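You operate a simulated robot arm through the tools that you are given. There is no shell and no other tool. Be economical: measure what you need, move in short steps, check, and stop when the job is done.

Carry out the task below with a simulated robot arm. There is one attempt and no reset: what you move stays moved.

TASK
Candle the short teal rack's green stripe egg, put it back and plug in the green peg.
Fine: in cup 1 of the white turntable, grey knob left at 1; back in its own cup; peg into that rack's hole; lamp off, no egg damaged.

Only the result counts: the job must be done as asked and must still hold three seconds after the hand-in. Knocking over, shifting, dropping, spilling or breaking anything else fails it.

THE ROBOT
A 7-joint arm with a two-finger parallel gripper, fixed in place. Base frame: the origin is at the foot of the arm, x ahead of it, y to its left, z up; the work surface is at about z = 5. Units: mm, degrees, N and s.
With the tool pointing down near the work surface it reaches from about 220 to 580 mm from the base axis. Its first joint turns from -66.0 to 66.0 degrees. Payload 2.5 kg.
The TCP is the grasp point between the finger pads, 23 mm short of the fingertips. In the tool frame z runs along the fingers and y along their closing line. Largest opening 94 mm; finger width 38, thickness 10; the body of the gripper, 54 by 96 mm, starts 39 mm behind the TCP.
Orientation is that of the tool frame in the base frame, as a unit quaternion [x, y, z, w]. With the fingers straight down and closing along the base's y, the tool's x points along the base's -x, its y along +y and its z along -z.

THE INTERFACE
- The arm moves only by the tool send_rows. Its argument "increments" is a list of rows, each a list of 7 numbers: the shift along the base's x, y, z in units of 40 mm (1.0 is 40 mm), then the turn, a rotation vector about the base's x, y, z in units of 6 degrees (1.0 is 6 degrees), then the gripper command, from -1 (fully open) to 1 (shut), values between in proportion. In form: [[tx, ty, tz, rx, ry, rz, gripper], ...]. A call has 1 to 8 rows; each row shifts and turns the commanded pose from where the row before left it. A call with a number of a shift or a turn outside -1 to 1 is refused whole. A row lasts 0.2 s, in which the tool goes at most 50 mm and 8.6 degrees; a call with a longer step from one row to the next is refused whole, and so is a gripper value outside its range. Where a pose cannot be reached the arm comes as near as it can. A force on the tool above 40 N (or 10 N above the force at the start of the call, whichever is more), or a blocked arm, ends the call early, and 0.2 s more pass. Each finger travels about 108 mm/s and halts on what it meets, pressing with about 31 N; the grip force reading is that of the motor and also rises with nothing between the fingers. The clock runs only during rows and for 0.2 s after the last one: add rows that do not move to give the fingers time. The reply holds the time, the measured pose of the TCP, the force on the tool along the base axes, the opening and the grip force, in the units named above and with some noise.
- Cameras (640 x 400 px; columns grow to the right, rows downward): "scene" is fixed at [107.9, -397.9, 552.8]; the picture's right is [0.91, -0.42, 0.00], its down [-0.21, -0.46, -0.86] and it looks along [0.36, 0.78, -0.51] (base axes); focal length 341 px, centre (320, 200). "wrist" rides on the gripper at [86, 16, -75] in the tool frame; the picture's right is [-0.18, 0.98, 0.00], its down [-0.58, -0.11, -0.81] and it looks along [-0.79, -0.15, 0.59] (tool axes); focal length 243 px, centre (320, 200). There is no depth. A picture from a camera that has moved, and an enlarged one, comes with that camera's place and axes in the base frame and with its lens.
- capture(camera): a new picture of that camera. No time passes.
- close_up(camera, box): a new picture of the part [left, top, right, bottom] of that camera's present view, enlarged. No time passes.
- finish_job(): hands the job in; it is judged then, once.

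Work in short steps. Places have to be worked out from the pictures, the camera data and where the tool is seen: move nearer, look again, correct. Check each grasp and each placing, and mend what went wrong. You have 120 turns and 64 pictures in all, those below and enlarged ones among them. Open the gripper and draw the arm clear of the work before you hand the job in, unless the task says otherwise; then end with one line.

The tools are called by a JSON object that holds its "op" and its "data". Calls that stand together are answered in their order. send_rows: Moves the arm, as the interface text tells. Its arguments: {"type":"object","properties":{"increments":{"type":"array"}},"required":["increments"]} The other tools are called the same way: capture (camera) takes a picture; close_up (camera, box) takes an enlarged picture of a part of a camera's view; finish_job () hands the job in.

At the start:

```text
clock: 0.0
tool_pos: [338.9, 87.4, 359.4]
ee_rot: [-0.001, 1.0, -0.001, 0.0]
ft_force: [-0.7, 0.7, 0.0]
finger_gap: 94.0
gripper_force: 0.1
```

scene: 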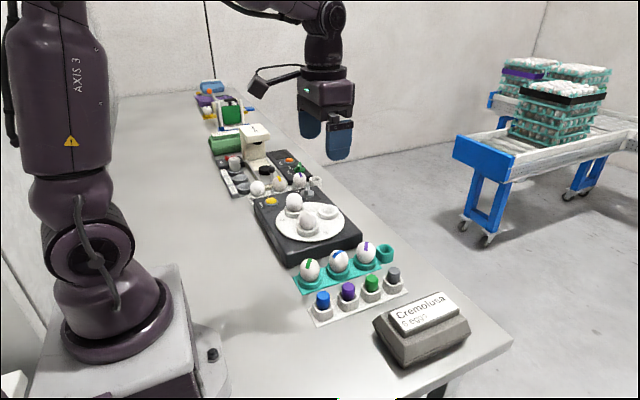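
wrist: 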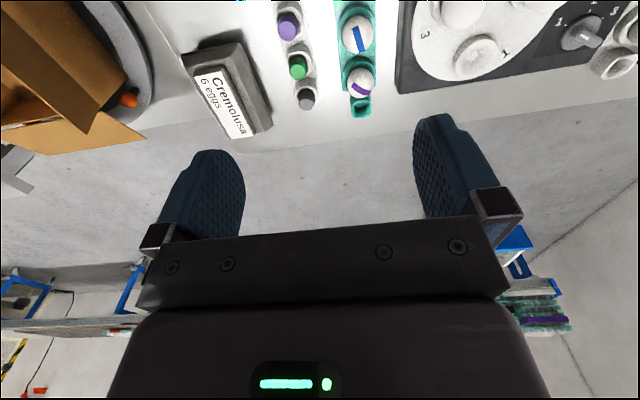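

I look closer at the work area first.

{"op": "close_up", "data": {"camera": "scene", "box": [240, 170, 420, 330]}}

{"op": "close_up", "data": {"camera": "scene", "box": [180, 70, 330, 210]}}

```text
2.50 times, centred on (330, 250) of scene
camera zoom: at [107.9, -397.9, 552.8], right [0.91, -0.42, 0.0], down [-0.21, -0.46, -0.86], along [0.36, 0.78, -0.51], focal length 853 px, centre (295, 75)
```

zoom: 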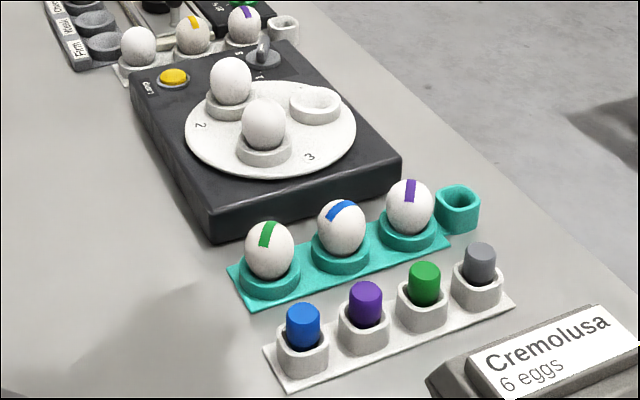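

```text
2.86 times, centred on (255, 140) of scene
camera zoom: at [107.9, -397.9, 552.8], right [0.91, -0.42, 0.0], down [-0.21, -0.46, -0.86], along [0.36, 0.78, -0.51], focal length 974 px, centre (506, 371)
```

zoom: 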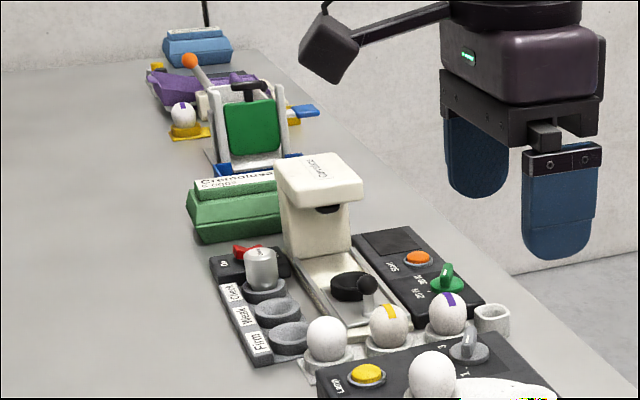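

The green-stripe egg appears near (322,119), the turntable near (410,290) and the green peg near (421,26). I move high above and tilt the hand so the wrist camera looks down at the turntable.

{"op": "send_rows", "data": {"increments": [[-0.2, 1, 0, 0, 1, 0, -1], [-0.2, 1, 0, 0, 1, 0, -1], [-0.2, 1, 0, 0, 1, 0, -1], [-0.2, 1, 0, 0, 1, 0, -1], [-0.2, 0.5, 0, 0, 1, 0, -1], [0, 0, 0, 0, 0, 0, -1]]}}

{"op": "capture", "data": {"camera": "wrist"}}

```text
clock: 1.4
tool_pos: [298.6, 266.2, 360.7]
ee_rot: [0.001, 0.966, 0.001, -0.259]
ft_force: [-0.1, -0.8, 0.4]
finger_gap: 94.0
gripper_force: 0.1
```

```text
59 pictures are left
camera wrist: at [262.1, 282.3, 467.4], right [0.16, 0.98, -0.09], down [0.91, -0.11, 0.41], along [0.39, -0.15, -0.91], focal length 243 px, centre (320, 200)
```

wrist: 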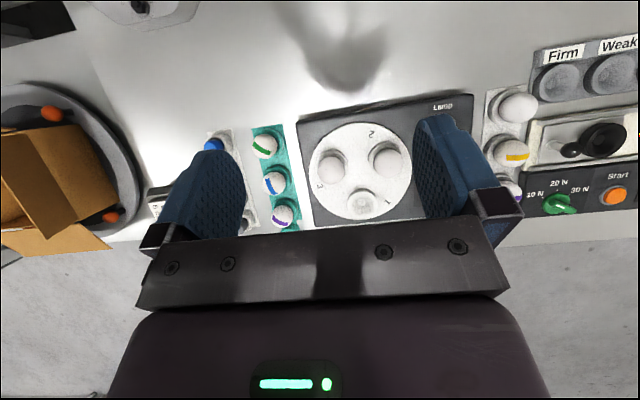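

The empty cup carries the label 1, near (453,291). I shift further in y to see the knob and lamp button.

{"op": "send_rows", "data": {"increments": [[0, 1, 0, 0, 0, 0, -1], [0, 1, 0, 0, 0, 0, -1], [0, 0.5, 0, 0, 0, 0, -1], [0, 0, 0, 0, 0, 0, -1]]}}

{"op": "capture", "data": {"camera": "wrist"}}

{"op": "close_up", "data": {"camera": "wrist", "box": [200, 70, 440, 220]}}

```text
clock: 2.4
tool_pos: [298.3, 366.2, 359.9]
ee_rot: [0.0, 0.966, -0.001, -0.258]
ft_force: [-0.4, -0.1, -1.2]
finger_gap: 93.8
gripper_force: 0.1
```

```text
58 pictures are left
camera wrist: at [262.5, 382.2, 467.5], right [0.16, 0.98, -0.09], down [0.91, -0.11, 0.41], along [0.39, -0.15, -0.91], focal length 243 px, centre (320, 200)
```

wrist: 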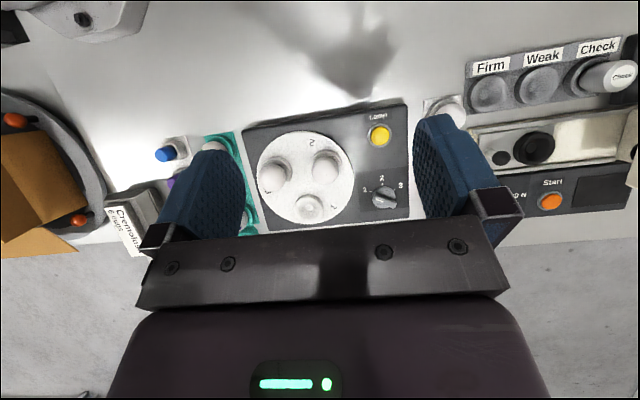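

```text
2.67 times, centred on (320, 145) of wrist
camera zoom: at [262.5, 382.2, 467.5], right [0.16, 0.98, -0.09], down [0.91, -0.11, 0.41], along [0.39, -0.15, -0.91], focal length 647 px, centre (320, 347)
```

zoom: 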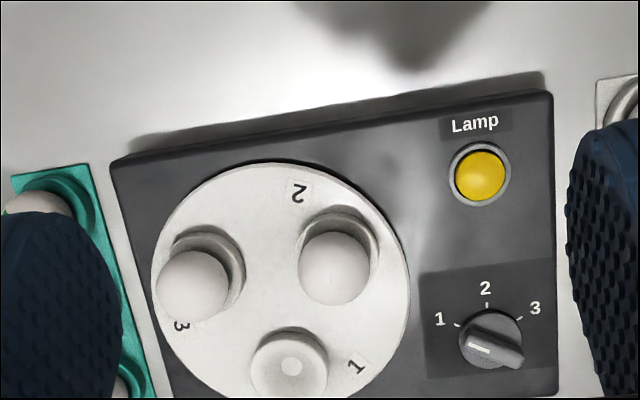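

The knob's white mark seems to point to 1. Now I level the hand and go above the green-stripe egg.

{"op": "send_rows", "data": {"increments": [[0.1, -0.8, -0.3, 0, -1, 0, -1], [0.1, -0.8, -0.3, 0, -1, 0, -1], [0.1, -0.8, -0.3, 0, -1, 0, -1], [0.1, -0.8, -0.3, 0, -1, 0, -1], [0.1, -0.8, -0.3, 0, -1, 0, -1], [0.1, -0.8, -0.6, 0, 0, 0, -1], [0, -0.8, -0.9, 0, 0, 0, -1], [0, -0.6, -0.9, 0, 0, 0, -0.6]]}}

{"op": "capture", "data": {"camera": "wrist"}}

{"op": "close_up", "data": {"camera": "scene", "box": [240, 170, 420, 330]}}

```text
clock: 4.2
tool_pos: [323.2, 118.3, 204.6]
ee_rot: [-0.001, 1.0, 0.0, 0.0]
ft_force: [-0.6, 0.8, 1.2]
finger_gap: 75.2
gripper_force: 0.0
```

```text
56 pictures are left
camera wrist: at [237.1, 134.0, 277.4], right [0.18, 0.98, 0.0], down [0.58, -0.11, 0.81], along [0.79, -0.15, -0.59], focal length 243 px, centre (320, 200)
```

wrist: 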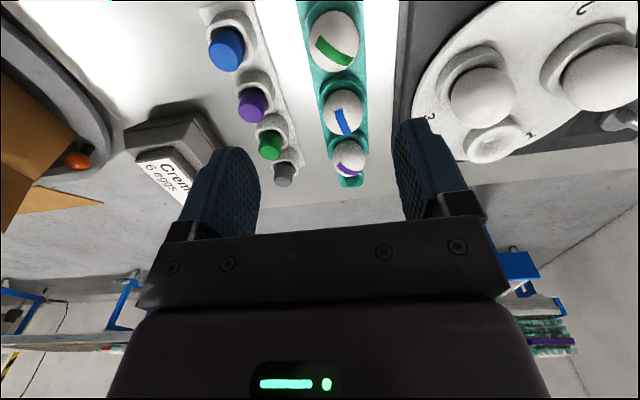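

```text
2.50 times, centred on (330, 250) of scene
camera zoom: at [107.9, -397.9, 552.8], right [0.91, -0.42, 0.0], down [-0.21, -0.46, -0.86], along [0.36, 0.78, -0.51], focal length 853 px, centre (295, 75)
```

zoom: 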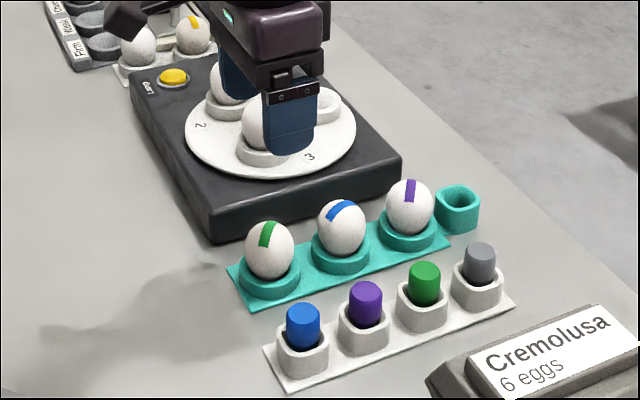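

Wrist ray puts the egg at about (325,130). I correct y and go lower to check.

{"op": "send_rows", "data": {"increments": [[0, 0.25, -0.8, 0, 0, 0, -0.6], [0, 0, -0.8, 0, 0, 0, -0.6], [0, 0, -0.7, 0, 0, 0, -0.6], [0, 0, 0, 0, 0, 0, -0.6]]}}

{"op": "capture", "data": {"camera": "wrist"}}

{"op": "close_up", "data": {"camera": "scene", "box": [270, 200, 370, 300]}}

```text
clock: 5.2
tool_pos: [323.6, 128.1, 110.2]
ee_rot: [0.0, 1.0, 0.0, 0.001]
ft_force: [-0.3, 0.1, 0.6]
finger_gap: 75.3
gripper_force: 0.0
```

```text
54 pictures are left
camera wrist: at [237.5, 145.0, 184.7], right [0.18, 0.98, 0.0], down [0.58, -0.11, 0.81], along [0.79, -0.15, -0.59], focal length 243 px, centre (320, 200)
```

wrist: 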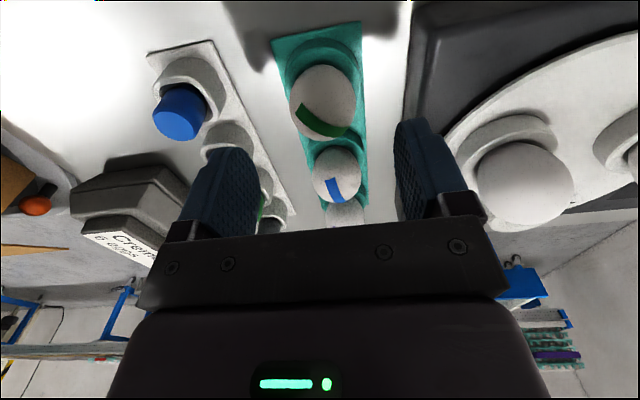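

```text
4.00 times, centred on (320, 250) of scene
camera zoom: at [107.9, -397.9, 552.8], right [0.91, -0.42, 0.0], down [-0.21, -0.46, -0.86], along [0.36, 0.78, -0.51], focal length 1364 px, centre (320, 0)
```

zoom: 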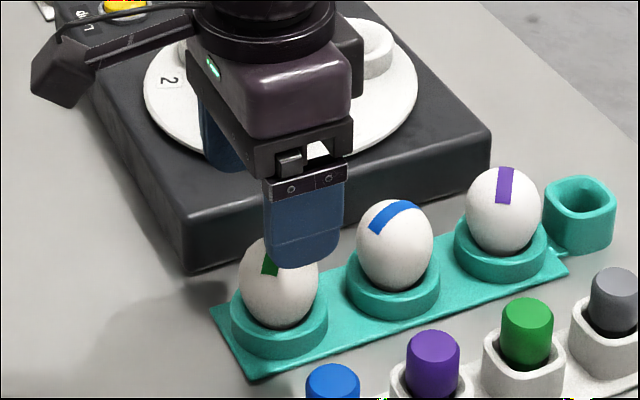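

Egg is at about (325,131,40), about 42 wide. I go down to z≈50 (tips above the cup rim), then start closing gently.

{"op": "send_rows", "data": {"increments": [[0.04, 0.07, -0.7, 0, 0, 0, -0.5], [0, 0, -0.75, 0, 0, 0, -0.4], [0, 0, 0, 0, 0, 0, -0.2], [0, 0, 0, 0, 0, 0, -0.1], [0, 0, 0, 0, 0, 0, -0.1]]}}

{"op": "capture", "data": {"camera": "wrist"}}

{"op": "close_up", "data": {"camera": "scene", "box": [270, 200, 370, 300]}}

```text
clock: 6.4
tool_pos: [324.0, 131.2, 53.0]
ee_rot: [0.0, 1.0, 0.0, 0.0]
ft_force: [0.1, 0.0, -0.8]
finger_gap: 51.5
gripper_force: 0.1
```

```text
52 pictures are left
camera wrist: at [239.3, 148.1, 126.7], right [0.18, 0.98, 0.0], down [0.58, -0.11, 0.81], along [0.79, -0.15, -0.59], focal length 243 px, centre (320, 200)
```

wrist: 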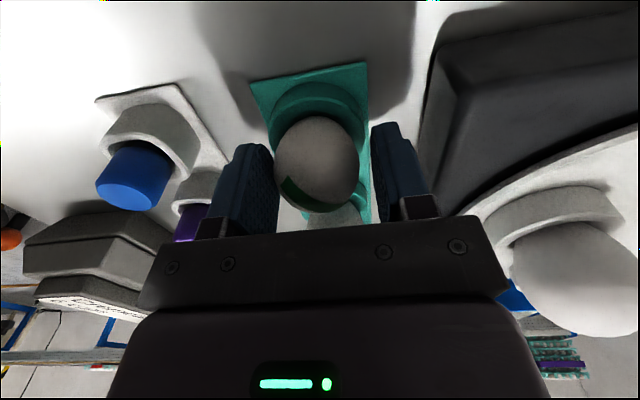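

```text
4.00 times, centred on (320, 250) of scene
camera zoom: at [107.9, -397.9, 552.8], right [0.91, -0.42, 0.0], down [-0.21, -0.46, -0.86], along [0.36, 0.78, -0.51], focal length 1364 px, centre (320, 0)
```

zoom: 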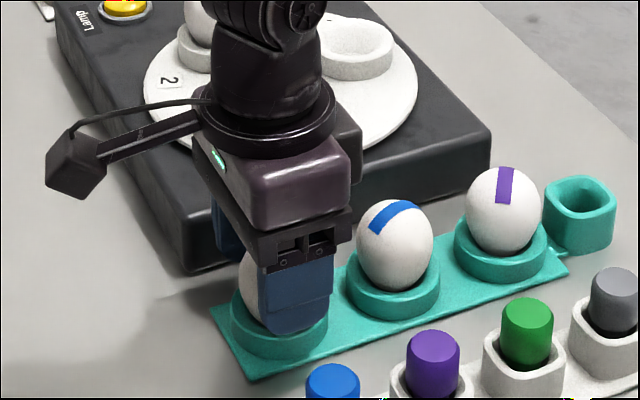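

Fingers straddle the egg, clear of the rim. I close in small steps and watch gap and force.

{"op": "send_rows", "data": {"increments": [[0.04, -0.02, -0.03, 0, 0, 0, -0.02], [0, 0, 0, 0, 0, 0, 0.04], [0, 0, 0, 0, 0, 0, 0.08], [0, 0, 0, 0, 0, 0, 0.08]]}}

```text
clock: 7.4
tool_pos: [326.2, 131.4, 52.7]
ee_rot: [0.0, 1.0, 0.0, 0.0]
ft_force: [-0.1, -0.7, 0.6]
finger_gap: 43.9
gripper_force: 1.0
```

{"op": "send_rows", "data": {"increments": [[0, 0, 0, 0, 0, 0, 0.12], [0, 0, 0, 0, 0, 0, 0.16], [0, 0, 0, 0, 0, 0, 0.16]]}}

```text
clock: 8.2
tool_pos: [326.5, 131.0, 52.7]
ee_rot: [0.0, 1.0, 0.001, 0.0]
ft_force: [-0.4, -1.1, 0.3]
finger_gap: 43.3
gripper_force: 8.7
```

The egg is held at about 43 mm with a light 9 N. I lift slowly.

{"op": "send_rows", "data": {"increments": [[0, 0, 0.2, 0, 0, 0, 0.17], [0, 0, 0.5, 0, 0, 0, 0.17], [0, 0, 0.8, 0, 0, 0, 0.17], [0, 0, 0.8, 0, 0, 0, 0.17], [0, 0, 0.5, 0, 0, 0, 0.17], [0, 0, 0, 0, 0, 0, 0.17]]}}

{"op": "capture", "data": {"camera": "wrist"}}

{"op": "close_up", "data": {"camera": "scene", "box": [240, 150, 420, 310]}}

```text
clock: 9.6
tool_pos: [325.5, 131.0, 163.9]
ee_rot: [-0.001, 1.0, 0.0, 0.0]
ft_force: [-0.7, 0.2, -1.2]
finger_gap: 43.2
gripper_force: 9.5
```

```text
50 pictures are left
camera wrist: at [240.3, 146.9, 238.2], right [0.18, 0.98, 0.0], down [0.58, -0.11, 0.81], along [0.79, -0.15, -0.59], focal length 243 px, centre (320, 200)
```

wrist: 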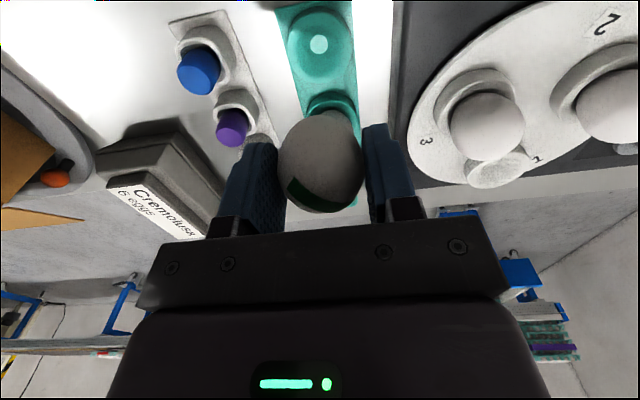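

```text
2.50 times, centred on (330, 230) of scene
camera zoom: at [107.9, -397.9, 552.8], right [0.91, -0.42, 0.0], down [-0.21, -0.46, -0.86], along [0.36, 0.78, -0.51], focal length 853 px, centre (295, 125)
```

zoom: 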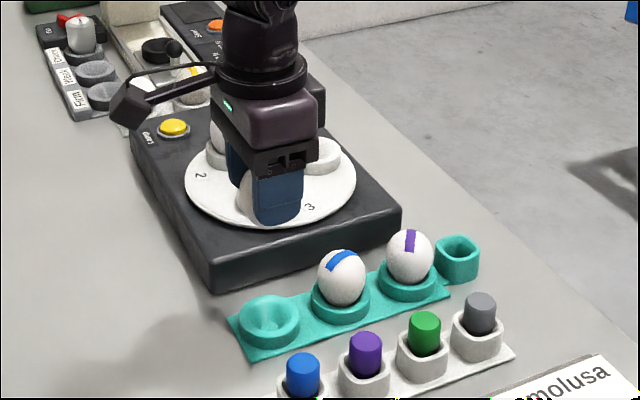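

The egg is held. I carry it high to above cup 1 at about (452,289).

{"op": "send_rows", "data": {"increments": [[0, 0, 0.9, 0, 0, 0, 0.17], [0.6, 0.75, 0, 0, 0, 0, 0.17], [0.6, 0.75, 0, 0, 0, 0, 0.17], [0.6, 0.75, 0, 0, 0, 0, 0.17], [0.6, 0.75, 0, 0, 0, 0, 0.17], [0.6, 0.75, 0, 0, 0, 0, 0.17], [0.2, 0.2, 0, 0, 0, 0, 0.17], [0, 0, 0, 0, 0, 0, 0.17]]}}

{"op": "capture", "data": {"camera": "wrist"}}

{"op": "close_up", "data": {"camera": "scene", "box": [240, 120, 400, 260]}}

```text
clock: 11.4
tool_pos: [455.2, 288.2, 200.8]
ee_rot: [-0.001, 1.0, -0.001, 0.0]
ft_force: [0.1, 0.5, -0.2]
finger_gap: 43.0
gripper_force: 8.6
```

```text
48 pictures are left
camera wrist: at [369.0, 304.8, 274.6], right [0.18, 0.98, 0.0], down [0.58, -0.11, 0.81], along [0.79, -0.15, -0.59], focal length 243 px, centre (320, 200)
```

wrist: 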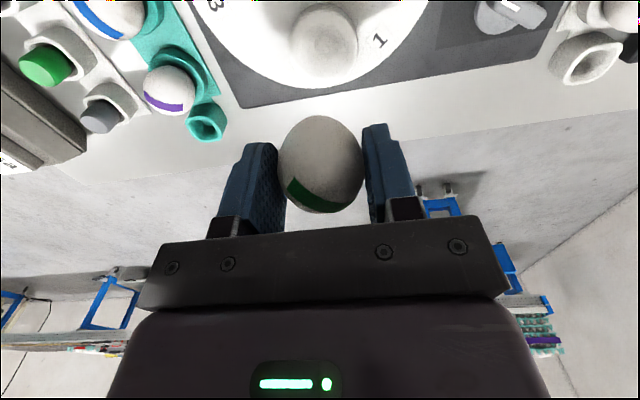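

```text
2.86 times, centred on (320, 190) of scene
camera zoom: at [108.0, -397.9, 552.8], right [0.91, -0.42, 0.0], down [-0.21, -0.46, -0.86], along [0.36, 0.78, -0.51], focal length 974 px, centre (320, 229)
```

zoom: 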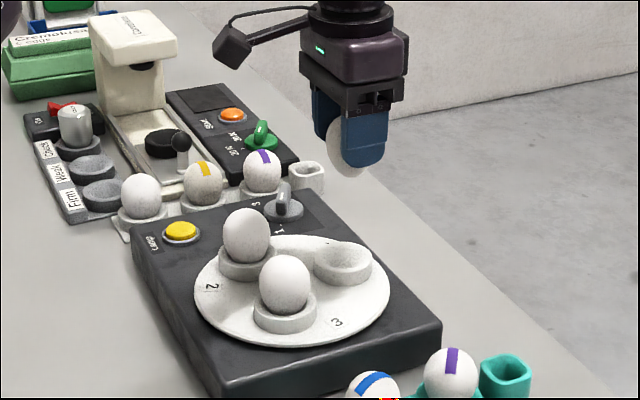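

Cup 1 appears at about (454,294). I correct y and go down partway to look again.

{"op": "send_rows", "data": {"increments": [[0, 0.15, -0.7, 0, 0, 0, 0.17], [0, 0, -0.7, 0, 0, 0, 0.17], [0, 0, -0.6, 0, 0, 0, 0.17], [0, 0, 0, 0, 0, 0, 0.17]]}}

{"op": "capture", "data": {"camera": "wrist"}}

{"op": "close_up", "data": {"camera": "scene", "box": [270, 150, 370, 250]}}

```text
clock: 12.4
tool_pos: [454.3, 294.3, 121.1]
ee_rot: [-0.001, 1.0, 0.0, 0.001]
ft_force: [-0.4, 0.3, -1.3]
finger_gap: 43.2
gripper_force: 8.9
```

```text
46 pictures are left
camera wrist: at [368.1, 310.3, 194.8], right [0.18, 0.98, 0.0], down [0.58, -0.11, 0.81], along [0.79, -0.15, -0.59], focal length 243 px, centre (320, 200)
```

wrist: 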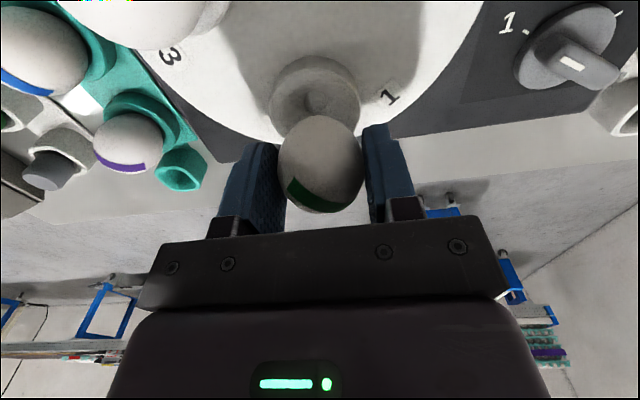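

```text
4.00 times, centred on (320, 200) of scene
camera zoom: at [107.9, -397.9, 552.8], right [0.91, -0.42, 0.0], down [-0.21, -0.46, -0.86], along [0.36, 0.78, -0.51], focal length 1364 px, centre (320, 200)
```

zoom: 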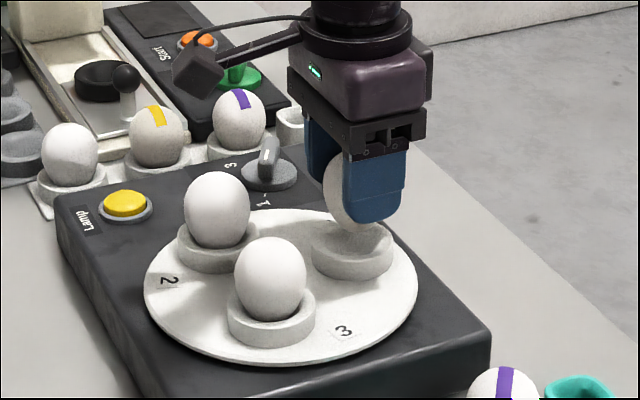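

Cup bottom is around z 52–58, x 450–454. I shift x slightly and go down to z≈105 for one more look.

{"op": "send_rows", "data": {"increments": [[-0.04, 0, -0.2, 0, 0, 0, 0.17], [0, 0, -0.2, 0, 0, 0, 0.17], [0, 0, 0, 0, 0, 0, 0.17]]}}

{"op": "capture", "data": {"camera": "wrist"}}

{"op": "close_up", "data": {"camera": "scene", "box": [310, 170, 370, 230]}}

```text
clock: 13.2
tool_pos: [451.4, 296.2, 103.9]
ee_rot: [-0.001, 1.0, 0.0, 0.0]
ft_force: [-0.3, -0.4, 0.2]
finger_gap: 43.3
gripper_force: 9.1
```

```text
44 pictures are left
camera wrist: at [366.6, 310.5, 178.5], right [0.18, 0.98, 0.0], down [0.58, -0.11, 0.81], along [0.79, -0.15, -0.59], focal length 243 px, centre (320, 200)
```

wrist: 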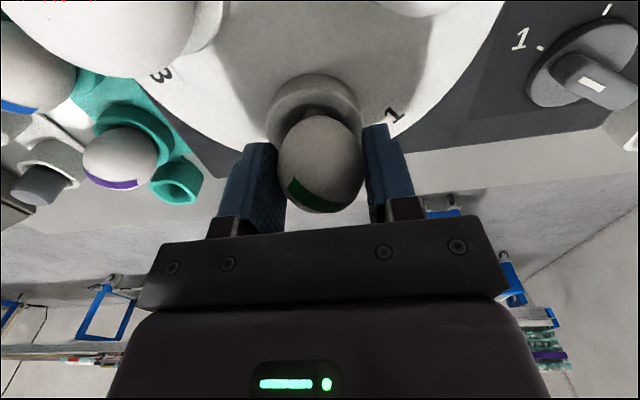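

```text
6.67 times, centred on (340, 200) of scene
camera zoom: at [107.9, -397.9, 552.8], right [0.91, -0.42, 0.0], down [-0.21, -0.46, -0.86], along [0.36, 0.78, -0.51], focal length 2274 px, centre (187, 200)
```

zoom: 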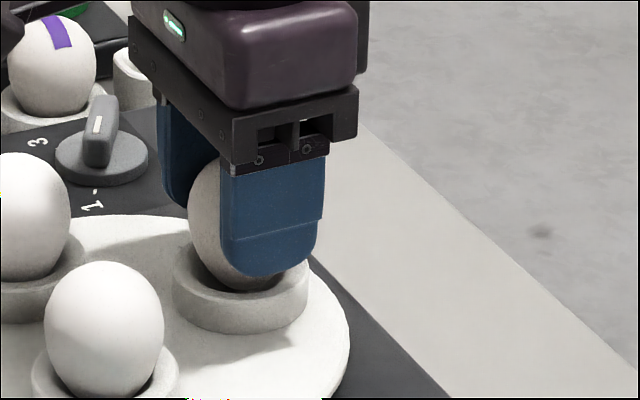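

Aligned within a few mm; the cup seems about 2.5 mm toward −y. I correct and lower in small steps watching the force.

{"op": "send_rows", "data": {"increments": [[0, -0.07, 0, 0, 0, 0, 0.17], [0, 0, -0.1, 0, 0, 0, 0.17], [0, 0, -0.1, 0, 0, 0, 0.17], [0, 0, 0, 0, 0, 0, 0.17]]}}

{"op": "close_up", "data": {"camera": "scene", "box": [310, 170, 370, 230]}}

{"op": "capture", "data": {"camera": "wrist"}}

```text
clock: 14.2
tool_pos: [452.3, 292.7, 97.0]
ee_rot: [0.0, 1.0, 0.0, -0.001]
ft_force: [-3.2, 0.0, 5.0]
finger_gap: 43.2
gripper_force: 9.5
```

```text
6.67 times, centred on (340, 200) of scene
camera zoom: at [107.9, -397.9, 552.8], right [0.91, -0.42, 0.0], down [-0.21, -0.46, -0.86], along [0.36, 0.78, -0.51], focal length 2274 px, centre (187, 200)
```

zoom: 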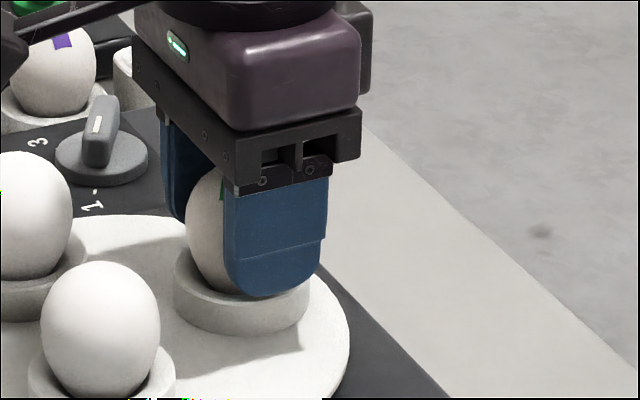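

```text
41 pictures are left
camera wrist: at [366.8, 308.0, 170.9], right [0.18, 0.98, 0.0], down [0.58, -0.11, 0.81], along [0.79, -0.15, -0.59], focal length 243 px, centre (320, 200)
```

wrist: 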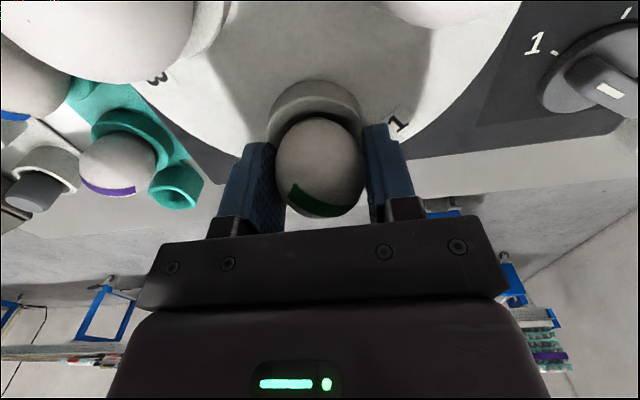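

A light contact (−3 N in x, 5 N in z) shows the egg touches the far wall of the cup. I shift about 2.5 mm toward −x and read again.

{"op": "send_rows", "data": {"increments": [[-0.03, 0, 0, 0, 0, 0, 0.17], [-0.03, 0, 0, 0, 0, 0, 0.17], [0, 0, 0, 0, 0, 0, 0.17]]}}

```text
clock: 15.0
tool_pos: [449.4, 292.1, 96.9]
ee_rot: [0.0, 1.0, 0.0, 0.001]
ft_force: [6.0, -1.0, 2.0]
finger_gap: 43.4
gripper_force: 9.1
```

{"op": "send_rows", "data": {"increments": [[0.04, 0, 0, 0, 0, 0, 0.17], [0, 0, 0, 0, 0, 0, 0.17]]}}

```text
clock: 15.6
tool_pos: [450.8, 291.9, 97.4]
ee_rot: [0.0, 1.0, 0.0, -0.001]
ft_force: [-2.1, -0.6, 2.7]
finger_gap: 43.2
gripper_force: 8.7
```

Nearly neutral. I nudge down slightly to confirm seating.

{"op": "send_rows", "data": {"increments": [[-0.01, 0, -0.025, 0, 0, 0, 0.17], [0, 0, 0, 0, 0, 0, 0.17]]}}

{"op": "close_up", "data": {"camera": "scene", "box": [290, 170, 370, 250]}}

```text
clock: 16.2
tool_pos: [450.8, 292.1, 96.2]
ee_rot: [0.0, 1.0, 0.0, 0.0]
ft_force: [-3.1, 0.5, 5.1]
finger_gap: 42.8
gripper_force: 9.1
```

```text
5.00 times, centred on (330, 210) of scene
camera zoom: at [107.9, -397.9, 552.8], right [0.91, -0.42, 0.0], down [-0.21, -0.46, -0.86], along [0.36, 0.78, -0.51], focal length 1705 px, centre (270, 150)
```

zoom: 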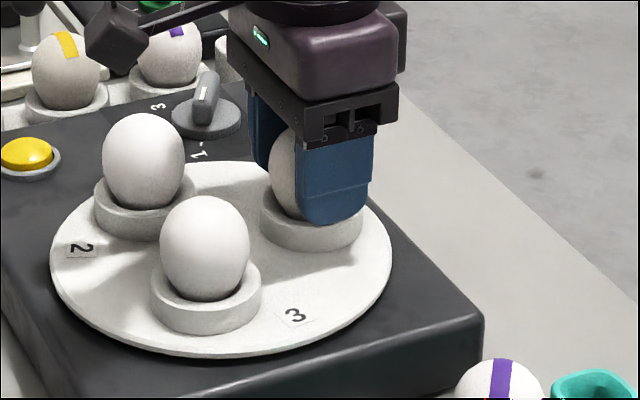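

The egg sits in the cup. I open slowly and check that it stands.

{"op": "send_rows", "data": {"increments": [[0, 0, 0, 0, 0, 0, 0.12], [0, 0, 0, 0, 0, 0, 0.06], [0, 0, 0, 0, 0, 0, 0.0], [0, 0, 0, 0, 0, 0, -0.1], [0, 0, 0, 0, 0, 0, -0.25], [0, 0, 0, 0, 0, 0, -0.25]]}}

{"op": "capture", "data": {"camera": "wrist"}}

```text
clock: 17.6
tool_pos: [451.2, 290.8, 95.8]
ee_rot: [0.0, 1.0, 0.0, 0.0]
ft_force: [0.5, -0.3, -0.2]
finger_gap: 58.9
gripper_force: 0.1
```

```text
39 pictures are left
camera wrist: at [365.6, 307.7, 169.6], right [0.18, 0.98, 0.0], down [0.58, -0.11, 0.81], along [0.79, -0.15, -0.59], focal length 243 px, centre (320, 200)
```

wrist: 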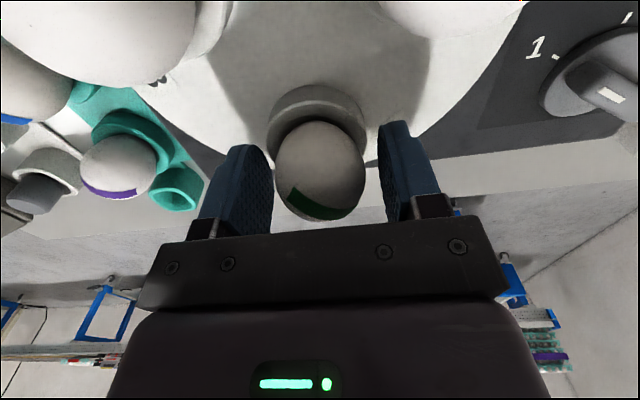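

The egg stands in cup 1. I lift straight up and move to view the knob and lamp button.

{"op": "send_rows", "data": {"increments": [[0, 0, 0.4, 0, 0, 0, -0.25], [0, 0, 0.8, 0, 0, 0, -0.25], [0, 0, 1, 0, 0, 0, -0.25], [-0.5, 0.6, 0.4, 0, 0, 0, 0.3], [-0.7, 0.7, 0.2, 0, 0, 0, 0.9], [-0.8, 0.7, 0, 0, 0, 0, 1], [-0.8, 0.7, 0, 0, 0, 0, 1], [0, 0, 0, 0, 0, 0, 1]]}}

{"op": "capture", "data": {"camera": "wrist"}}

{"op": "close_up", "data": {"camera": "scene", "box": [240, 150, 370, 270]}}

```text
clock: 19.4
tool_pos: [339.9, 399.7, 207.4]
ee_rot: [0.0, 1.0, 0.0, 0.0]
ft_force: [-0.4, 0.5, -0.3]
finger_gap: 0.0
gripper_force: 31.1
```

```text
38 pictures are left
camera wrist: at [253.2, 415.2, 282.2], right [0.18, 0.98, 0.0], down [0.58, -0.11, 0.81], along [0.79, -0.15, -0.59], focal length 243 px, centre (320, 200)
```

wrist: 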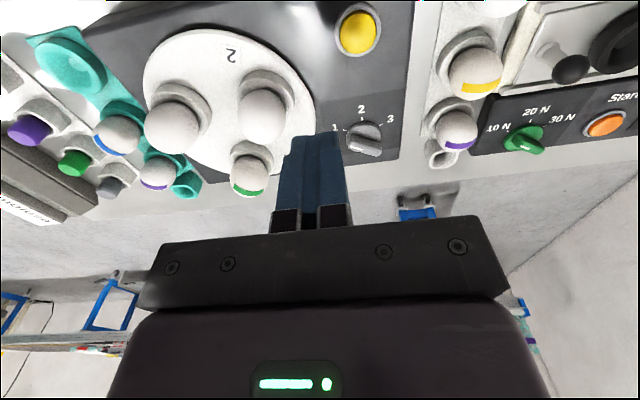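

```text
3.33 times, centred on (305, 210) of scene
camera zoom: at [107.9, -397.9, 552.8], right [0.91, -0.42, 0.0], down [-0.21, -0.46, -0.86], along [0.36, 0.78, -0.51], focal length 1137 px, centre (370, 167)
```

zoom: 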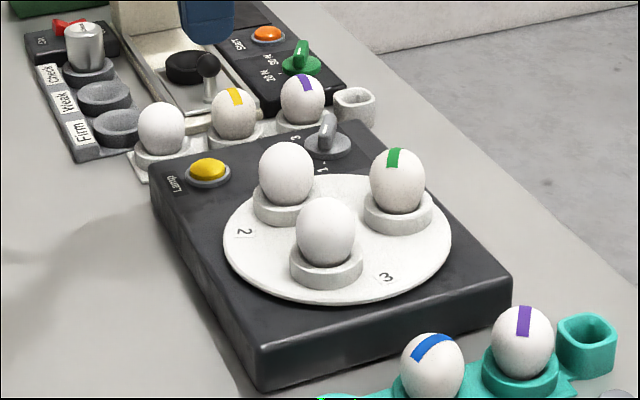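

{"op": "close_up", "data": {"camera": "wrist", "box": [320, 80, 410, 170]}}

{"op": "close_up", "data": {"camera": "scene", "box": [295, 170, 355, 230]}}

```text
4.44 times, centred on (365, 125) of wrist
camera zoom: at [253.2, 415.2, 282.2], right [0.18, 0.98, 0.0], down [0.58, -0.11, 0.81], along [0.79, -0.15, -0.59], focal length 1078 px, centre (120, 533)
```

zoom: 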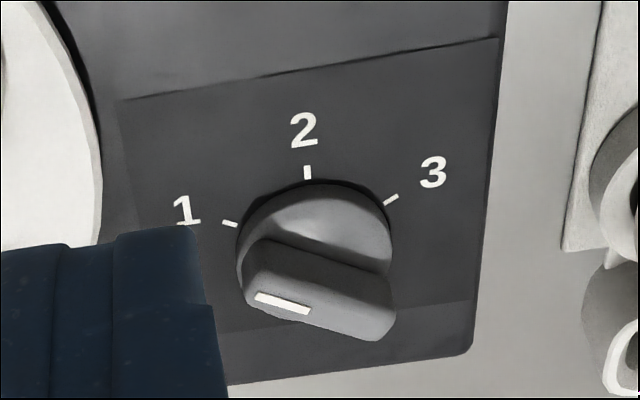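

```text
6.67 times, centred on (325, 200) of scene
camera zoom: at [107.9, -397.9, 552.8], right [0.91, -0.42, 0.0], down [-0.21, -0.46, -0.86], along [0.36, 0.78, -0.51], focal length 2274 px, centre (287, 200)
```

zoom: 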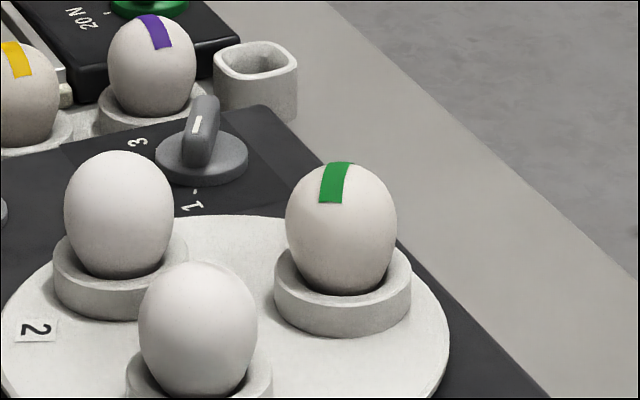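

Knob points to 1 and the egg is seated. The lamp button lies at about (337,430); I go above it with shut fingers.

{"op": "send_rows", "data": {"increments": [[-0.03, 0.76, -0.5, 0, 0, 0, 1], [-0.03, 0, -0.9, 0, 0, 0, 1], [0, 0, -0.9, 0, 0, 0, 1], [0, 0, -0.4, 0, 0, 0, 1], [0, 0, 0, 0, 0, 0, 1]]}}

{"op": "capture", "data": {"camera": "wrist"}}

{"op": "close_up", "data": {"camera": "scene", "box": [230, 130, 330, 230]}}

```text
clock: 20.6
tool_pos: [337.7, 430.8, 99.1]
ee_rot: [0.0, 1.0, 0.0, 0.0]
ft_force: [0.0, -0.1, -0.4]
finger_gap: 0.0
gripper_force: 30.8
```

```text
34 pictures are left
camera wrist: at [251.7, 445.7, 172.5], right [0.18, 0.98, 0.0], down [0.58, -0.11, 0.81], along [0.79, -0.15, -0.59], focal length 243 px, centre (320, 200)
```

wrist: 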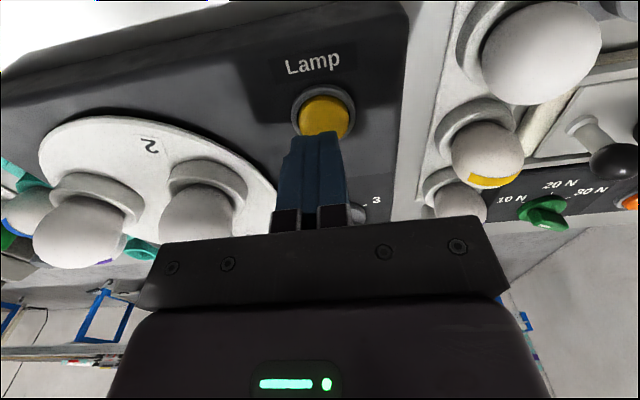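

```text
4.00 times, centred on (280, 180) of scene
camera zoom: at [107.9, -397.9, 552.8], right [0.91, -0.42, 0.0], down [-0.21, -0.46, -0.86], along [0.36, 0.78, -0.51], focal length 1364 px, centre (480, 280)
```

zoom: 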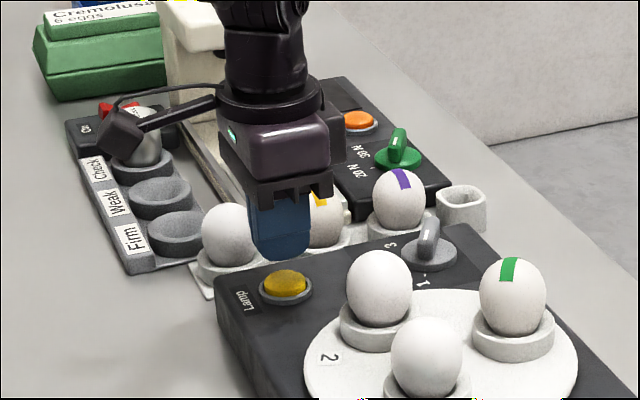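

The button is directly below. I descend until the tips are near it, then press in small steps.

{"op": "send_rows", "data": {"increments": [[-0.03, 0, -0.3, 0, 0, 0, 1], [0, 0, -0.2, 0, 0, 0, 1], [0, 0, 0, 0, 0, 0, 1]]}}

{"op": "close_up", "data": {"camera": "scene", "box": [250, 150, 330, 230]}}

```text
clock: 21.4
tool_pos: [336.2, 430.4, 79.2]
ee_rot: [0.0, 1.0, 0.0, 0.0]
ft_force: [-0.2, -0.5, 0.0]
finger_gap: 0.0
gripper_force: 31.5
```

```text
5.00 times, centred on (290, 190) of scene
camera zoom: at [107.9, -397.9, 552.8], right [0.91, -0.42, 0.0], down [-0.21, -0.46, -0.86], along [0.36, 0.78, -0.51], focal length 1705 px, centre (470, 250)
```

zoom: 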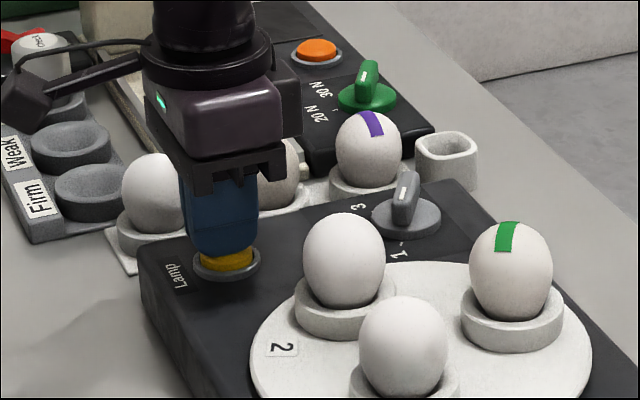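

Tips are right over the button. I press in 2 mm steps.

{"op": "send_rows", "data": {"increments": [[0, 0, -0.05, 0, 0, 0, 1], [0, 0, -0.05, 0, 0, 0, 1], [0, 0, 0, 0, 0, 0, 1]]}}

{"op": "close_up", "data": {"camera": "scene", "box": [250, 150, 350, 250]}}

```text
clock: 22.2
tool_pos: [335.6, 429.2, 76.8]
ee_rot: [0.0, 1.0, 0.0, 0.001]
ft_force: [1.7, 0.1, 2.5]
finger_gap: 0.1
gripper_force: 30.8
```

```text
4.00 times, centred on (300, 200) of scene
camera zoom: at [107.9, -397.9, 552.8], right [0.91, -0.42, 0.0], down [-0.21, -0.46, -0.86], along [0.36, 0.78, -0.51], focal length 1364 px, centre (400, 200)
```

zoom: 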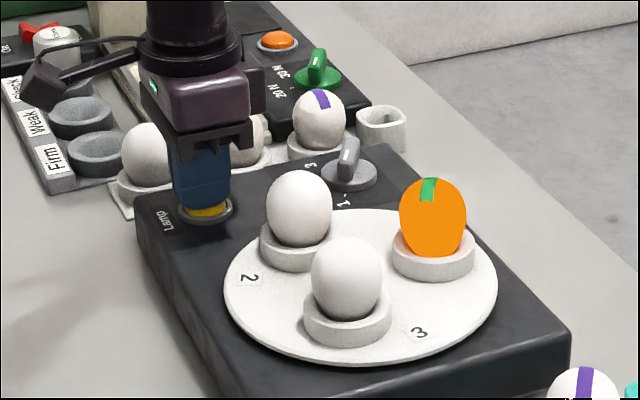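

The egg glows orange: it is being candled. I hold a moment, then lift and check whether the lamp latches.

{"op": "send_rows", "data": {"increments": [[0, 0, 0, 0, 0, 0, 1], [0, 0, 0, 0, 0, 0, 1], [0, 0, 0, 0, 0, 0, 1], [0, 0, 0, 0, 0, 0, 1], [0, 0, 0, 0, 0, 0, 1], [0, 0, 0.3, 0, 0, 0, 1], [0, 0, 0, 0, 0, 0, 1]]}}

{"op": "close_up", "data": {"camera": "scene", "box": [250, 150, 350, 250]}}

```text
clock: 23.8
tool_pos: [335.4, 430.9, 88.9]
ee_rot: [0.0, 1.0, 0.001, 0.0]
ft_force: [0.3, -0.3, -0.1]
finger_gap: 0.0
gripper_force: 30.9
```

```text
4.00 times, centred on (300, 200) of scene
camera zoom: at [107.9, -397.9, 552.8], right [0.91, -0.42, 0.0], down [-0.21, -0.46, -0.86], along [0.36, 0.78, -0.51], focal length 1364 px, centre (400, 200)
```

zoom: 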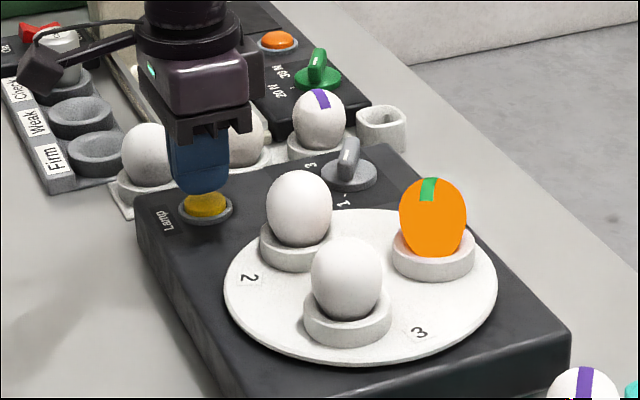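

The lamp latches on. I wait a little for a proper candling, then press once more to turn it off.

{"op": "send_rows", "data": {"increments": [[0, 0, 0, 0, 0, 0, 1], [0, 0, 0, 0, 0, 0, 1], [0, 0, 0, 0, 0, 0, 1], [0, 0, 0, 0, 0, 0, 1], [0, 0, 0, 0, 0, 0, 1], [0, 0, 0, 0, 0, 0, 1], [0, 0, 0, 0, 0, 0, 1], [0, 0, 0, 0, 0, 0, 1]]}}

{"op": "send_rows", "data": {"increments": [[0, 0, -0.2, 0, 0, 0, 1], [0, 0, -0.05, 0, 0, 0, 1], [0, 0, -0.05, 0, 0, 0, 1], [0, 0, 0, 0, 0, 0, 1], [0, 0, 0.3, 0, 0, 0, 1], [0, 0, 0.2, 0, 0, 0, 1]]}}

{"op": "close_up", "data": {"camera": "scene", "box": [250, 150, 350, 250]}}

```text
clock: 25.6
tool_pos: [336.1, 430.5, 88.0]
ee_rot: [0.0, 1.0, 0.0, 0.0]
ft_force: [-1.0, 0.2, 0.5]
finger_gap: 0.0
gripper_force: 31.1
```

```text
clock: 27.0
tool_pos: [335.5, 429.4, 94.9]
ee_rot: [0.0, 1.0, -0.001, 0.0]
ft_force: [-0.4, 0.5, 0.6]
finger_gap: 0.0
gripper_force: 31.0
```

```text
4.00 times, centred on (300, 200) of scene
camera zoom: at [107.9, -397.9, 552.8], right [0.91, -0.42, 0.0], down [-0.21, -0.46, -0.86], along [0.36, 0.78, -0.51], focal length 1364 px, centre (400, 200)
```

zoom: 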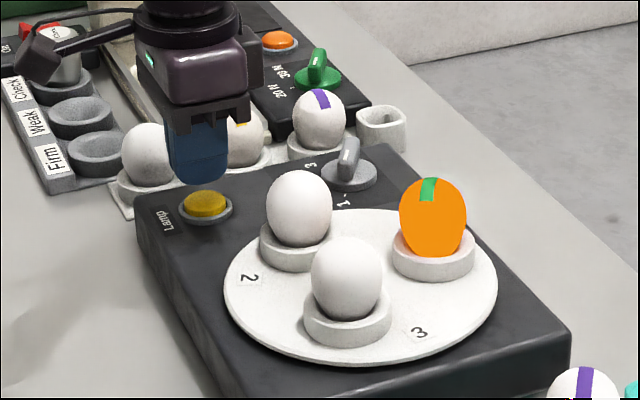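

Still lit: the second press was too shallow. I press deeper and look while down.

{"op": "send_rows", "data": {"increments": [[0, 0, -0.35, 0, 0, 0, 1], [0, 0, -0.08, 0, 0, 0, 1], [0, 0, -0.04, 0, 0, 0, 1], [0, 0, 0, 0, 0, 0, 1]]}}

{"op": "close_up", "data": {"camera": "scene", "box": [250, 150, 350, 250]}}

```text
clock: 28.0
tool_pos: [335.6, 429.8, 78.1]
ee_rot: [0.0, 1.0, 0.0, 0.0]
ft_force: [0.1, 0.7, 2.0]
finger_gap: 0.0
gripper_force: 30.6
```

```text
4.00 times, centred on (300, 200) of scene
camera zoom: at [107.9, -397.9, 552.8], right [0.91, -0.42, 0.0], down [-0.21, -0.46, -0.86], along [0.36, 0.78, -0.51], focal length 1364 px, centre (400, 200)
```

zoom: 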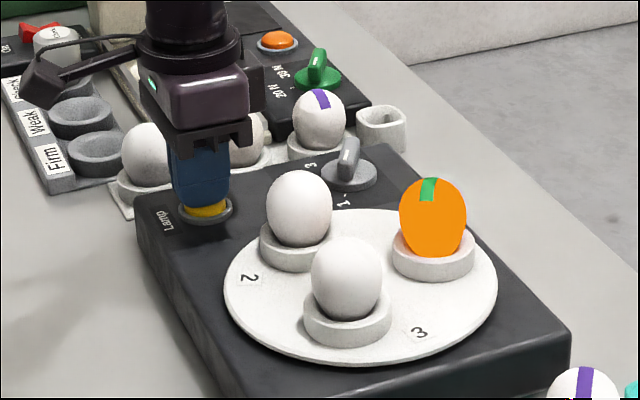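

Touching but not yet switched; a bit deeper.

{"op": "send_rows", "data": {"increments": [[0, 0, -0.04, 0, 0, 0, 1], [0, 0, -0.02, 0, 0, 0, 1], [0, 0, 0, 0, 0, 0, 1]]}}

{"op": "close_up", "data": {"camera": "scene", "box": [250, 150, 350, 250]}}

```text
clock: 28.8
tool_pos: [336.5, 431.1, 74.4]
ee_rot: [0.0, 1.0, 0.001, 0.001]
ft_force: [-2.1, 0.2, 2.4]
finger_gap: 0.1
gripper_force: 31.1
```

```text
4.00 times, centred on (300, 200) of scene
camera zoom: at [107.9, -397.9, 552.8], right [0.91, -0.42, 0.0], down [-0.21, -0.46, -0.86], along [0.36, 0.78, -0.51], focal length 1364 px, centre (400, 200)
```

zoom: 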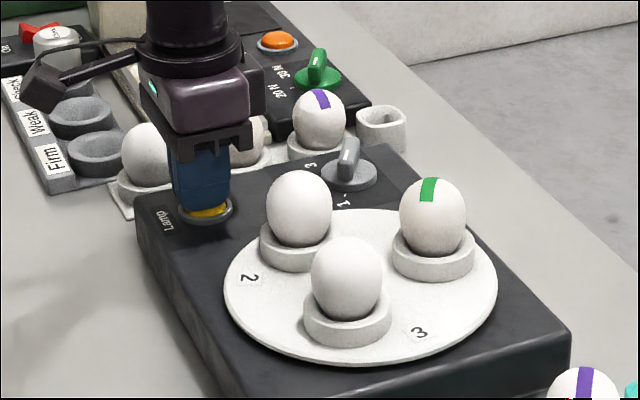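

Lamp is off. I lift high and go back above the egg in cup 1, opening the fingers.

{"op": "send_rows", "data": {"increments": [[0, 0, 0.8, 0, 0, 0, 1], [0, 0, 1, 0, 0, 0, 1], [0, 0, 1, 0, 0, 0, 0.5], [0.7, -0.85, 0.2, 0, 0, 0, 0], [0.7, -0.85, 0, 0, 0, 0, -0.5], [0.7, -0.85, 0, 0, 0, 0, -0.5], [0.74, -0.92, 0, 0, 0, 0, -0.5], [0, 0, 0, 0, 0, 0, -0.5]]}}

{"op": "send_rows", "data": {"increments": [[0, 0, 0, 0, 0, 0, -0.5]]}}

{"op": "capture", "data": {"camera": "wrist"}}

```text
clock: 30.6
tool_pos: [450.4, 291.5, 194.7]
ee_rot: [0.001, 1.0, -0.001, 0.0]
ft_force: [-0.2, 0.5, -0.3]
finger_gap: 70.2
gripper_force: 0.1
```

```text
clock: 31.0
tool_pos: [448.9, 291.9, 194.1]
ee_rot: [0.0, 1.0, 0.0, 0.0]
ft_force: [0.3, 0.6, -0.3]
finger_gap: 70.5
gripper_force: 0.1
```

```text
26 pictures are left
camera wrist: at [363.8, 307.4, 268.2], right [0.18, 0.98, 0.0], down [0.58, -0.11, 0.81], along [0.79, -0.15, -0.59], focal length 243 px, centre (320, 200)
```

wrist: 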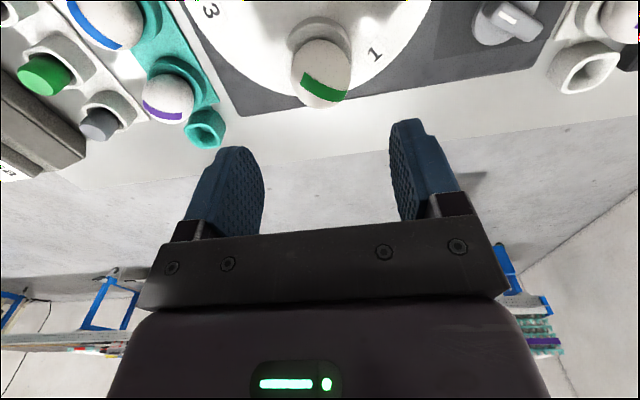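

Aligned over the egg. I descend to the same grasp height.

{"op": "send_rows", "data": {"increments": [[0.02, 0, -0.8, 0, 0, 0, -0.5], [0, 0, -0.8, 0, 0, 0, -0.5], [0, 0, -0.6, 0, 0, 0, -0.4], [0, 0, -0.25, 0, 0, 0, -0.25], [0, 0, 0, 0, 0, 0, -0.1], [0, 0, 0, 0, 0, 0, -0.1]]}}

{"op": "capture", "data": {"camera": "wrist"}}

```text
clock: 32.4
tool_pos: [450.2, 291.7, 95.3]
ee_rot: [0.0, 1.0, 0.0, 0.0]
ft_force: [-0.1, 0.9, -0.6]
finger_gap: 52.2
gripper_force: 0.0
```

```text
25 pictures are left
camera wrist: at [364.7, 306.8, 169.6], right [0.18, 0.98, 0.0], down [0.58, -0.11, 0.81], along [0.79, -0.15, -0.59], focal length 243 px, centre (320, 200)
```

wrist: 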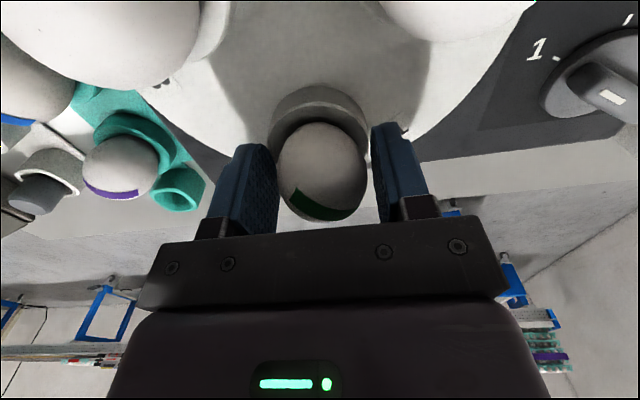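

Centred well. I close gently as before.

{"op": "send_rows", "data": {"increments": [[0, 0, 0, 0, 0, 0, 0.0], [0, 0, 0, 0, 0, 0, 0.06], [0, 0, 0, 0, 0, 0, 0.12], [0, 0, 0, 0, 0, 0, 0.17], [0, 0, 0, 0, 0, 0, 0.17]]}}

```text
clock: 33.6
tool_pos: [450.3, 290.6, 95.3]
ee_rot: [-0.001, 1.0, 0.0, 0.0]
ft_force: [-0.4, -0.1, 1.0]
finger_gap: 42.9
gripper_force: 8.9
```

Grip is good. I lift and carry it back above its own cup at (325.5,130.5).

{"op": "send_rows", "data": {"increments": [[0, 0, 0.2, 0, 0, 0, 0.17], [0, 0, 0.7, 0, 0, 0, 0.17], [0, 0, 0.9, 0, 0, 0, 0.17], [0, 0, 0.8, 0, 0, 0, 0.17], [-0.6, -0.8, 0, 0, 0, 0, 0.17], [-0.6, -0.8, 0, 0, 0, 0, 0.17], [-0.6, -0.8, 0, 0, 0, 0, 0.17], [-0.6, -0.8, 0, 0, 0, 0, 0.17]]}}

{"op": "send_rows", "data": {"increments": [[-0.6, -0.8, 0, 0, 0, 0, 0.17], [-0.1, -0.02, -0.5, 0, 0, 0, 0.17], [0, 0, -0.7, 0, 0, 0, 0.17], [0, 0, -0.7, 0, 0, 0, 0.17], [0, 0, -0.5, 0, 0, 0, 0.17], [0, 0, 0, 0, 0, 0, 0.17]]}}

{"op": "capture", "data": {"camera": "wrist"}}

{"op": "close_up", "data": {"camera": "scene", "box": [270, 220, 350, 300]}}

```text
clock: 35.4
tool_pos: [354.6, 162.5, 200.8]
ee_rot: [0.0, 1.0, 0.0, 0.0]
ft_force: [0.6, 0.3, -0.2]
finger_gap: 43.0
gripper_force: 8.9
```

```text
clock: 36.8
tool_pos: [324.5, 131.2, 104.8]
ee_rot: [0.0, 1.0, 0.0, 0.0]
ft_force: [-0.3, 0.2, -1.0]
finger_gap: 43.2
gripper_force: 9.0
```

```text
24 pictures are left
camera wrist: at [240.4, 146.7, 178.6], right [0.18, 0.98, 0.0], down [0.58, -0.11, 0.81], along [0.79, -0.15, -0.59], focal length 243 px, centre (320, 200)
```

wrist: 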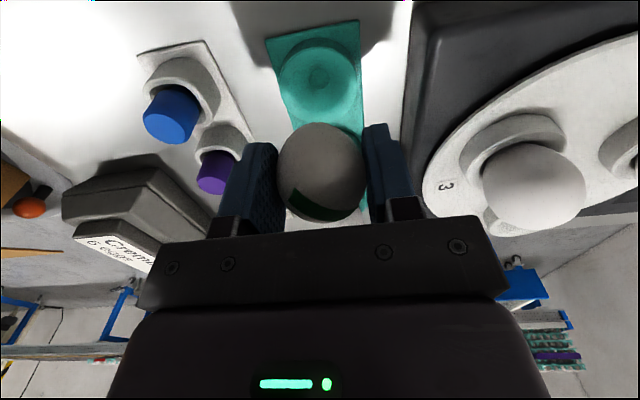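

```text
5.00 times, centred on (310, 260) of scene
camera zoom: at [107.9, -397.9, 552.8], right [0.91, -0.42, 0.0], down [-0.21, -0.46, -0.86], along [0.36, 0.78, -0.51], focal length 1705 px, centre (370, -100)
```

zoom: 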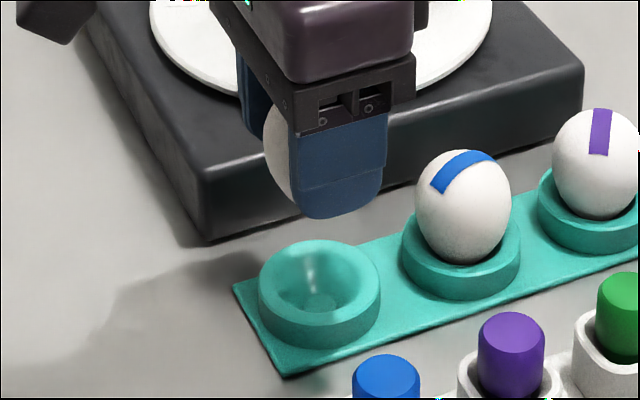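

Over the cup. I lower to z≈58, then in small steps with force readings.

{"op": "send_rows", "data": {"increments": [[0, 0, -0.6, 0, 0, 0, 0.17], [0, 0, -0.4, 0, 0, 0, 0.17], [0, 0, -0.15, 0, 0, 0, 0.17], [0, 0, 0, 0, 0, 0, 0.17]]}}

```text
clock: 37.8
tool_pos: [325.7, 130.8, 57.8]
ee_rot: [0.0, 1.0, 0.001, -0.001]
ft_force: [0.2, 0.3, -1.9]
finger_gap: 43.4
gripper_force: 8.8
```

{"op": "send_rows", "data": {"increments": [[0, 0, -0.06, 0, 0, 0, 0.17], [0, 0, -0.05, 0, 0, 0, 0.17], [0, 0, 0, 0, 0, 0, 0.17]]}}

```text
clock: 38.6
tool_pos: [325.1, 131.4, 54.6]
ee_rot: [0.001, 1.0, 0.0, 0.0]
ft_force: [0.4, 1.2, -0.3]
finger_gap: 43.0
gripper_force: 9.3
```

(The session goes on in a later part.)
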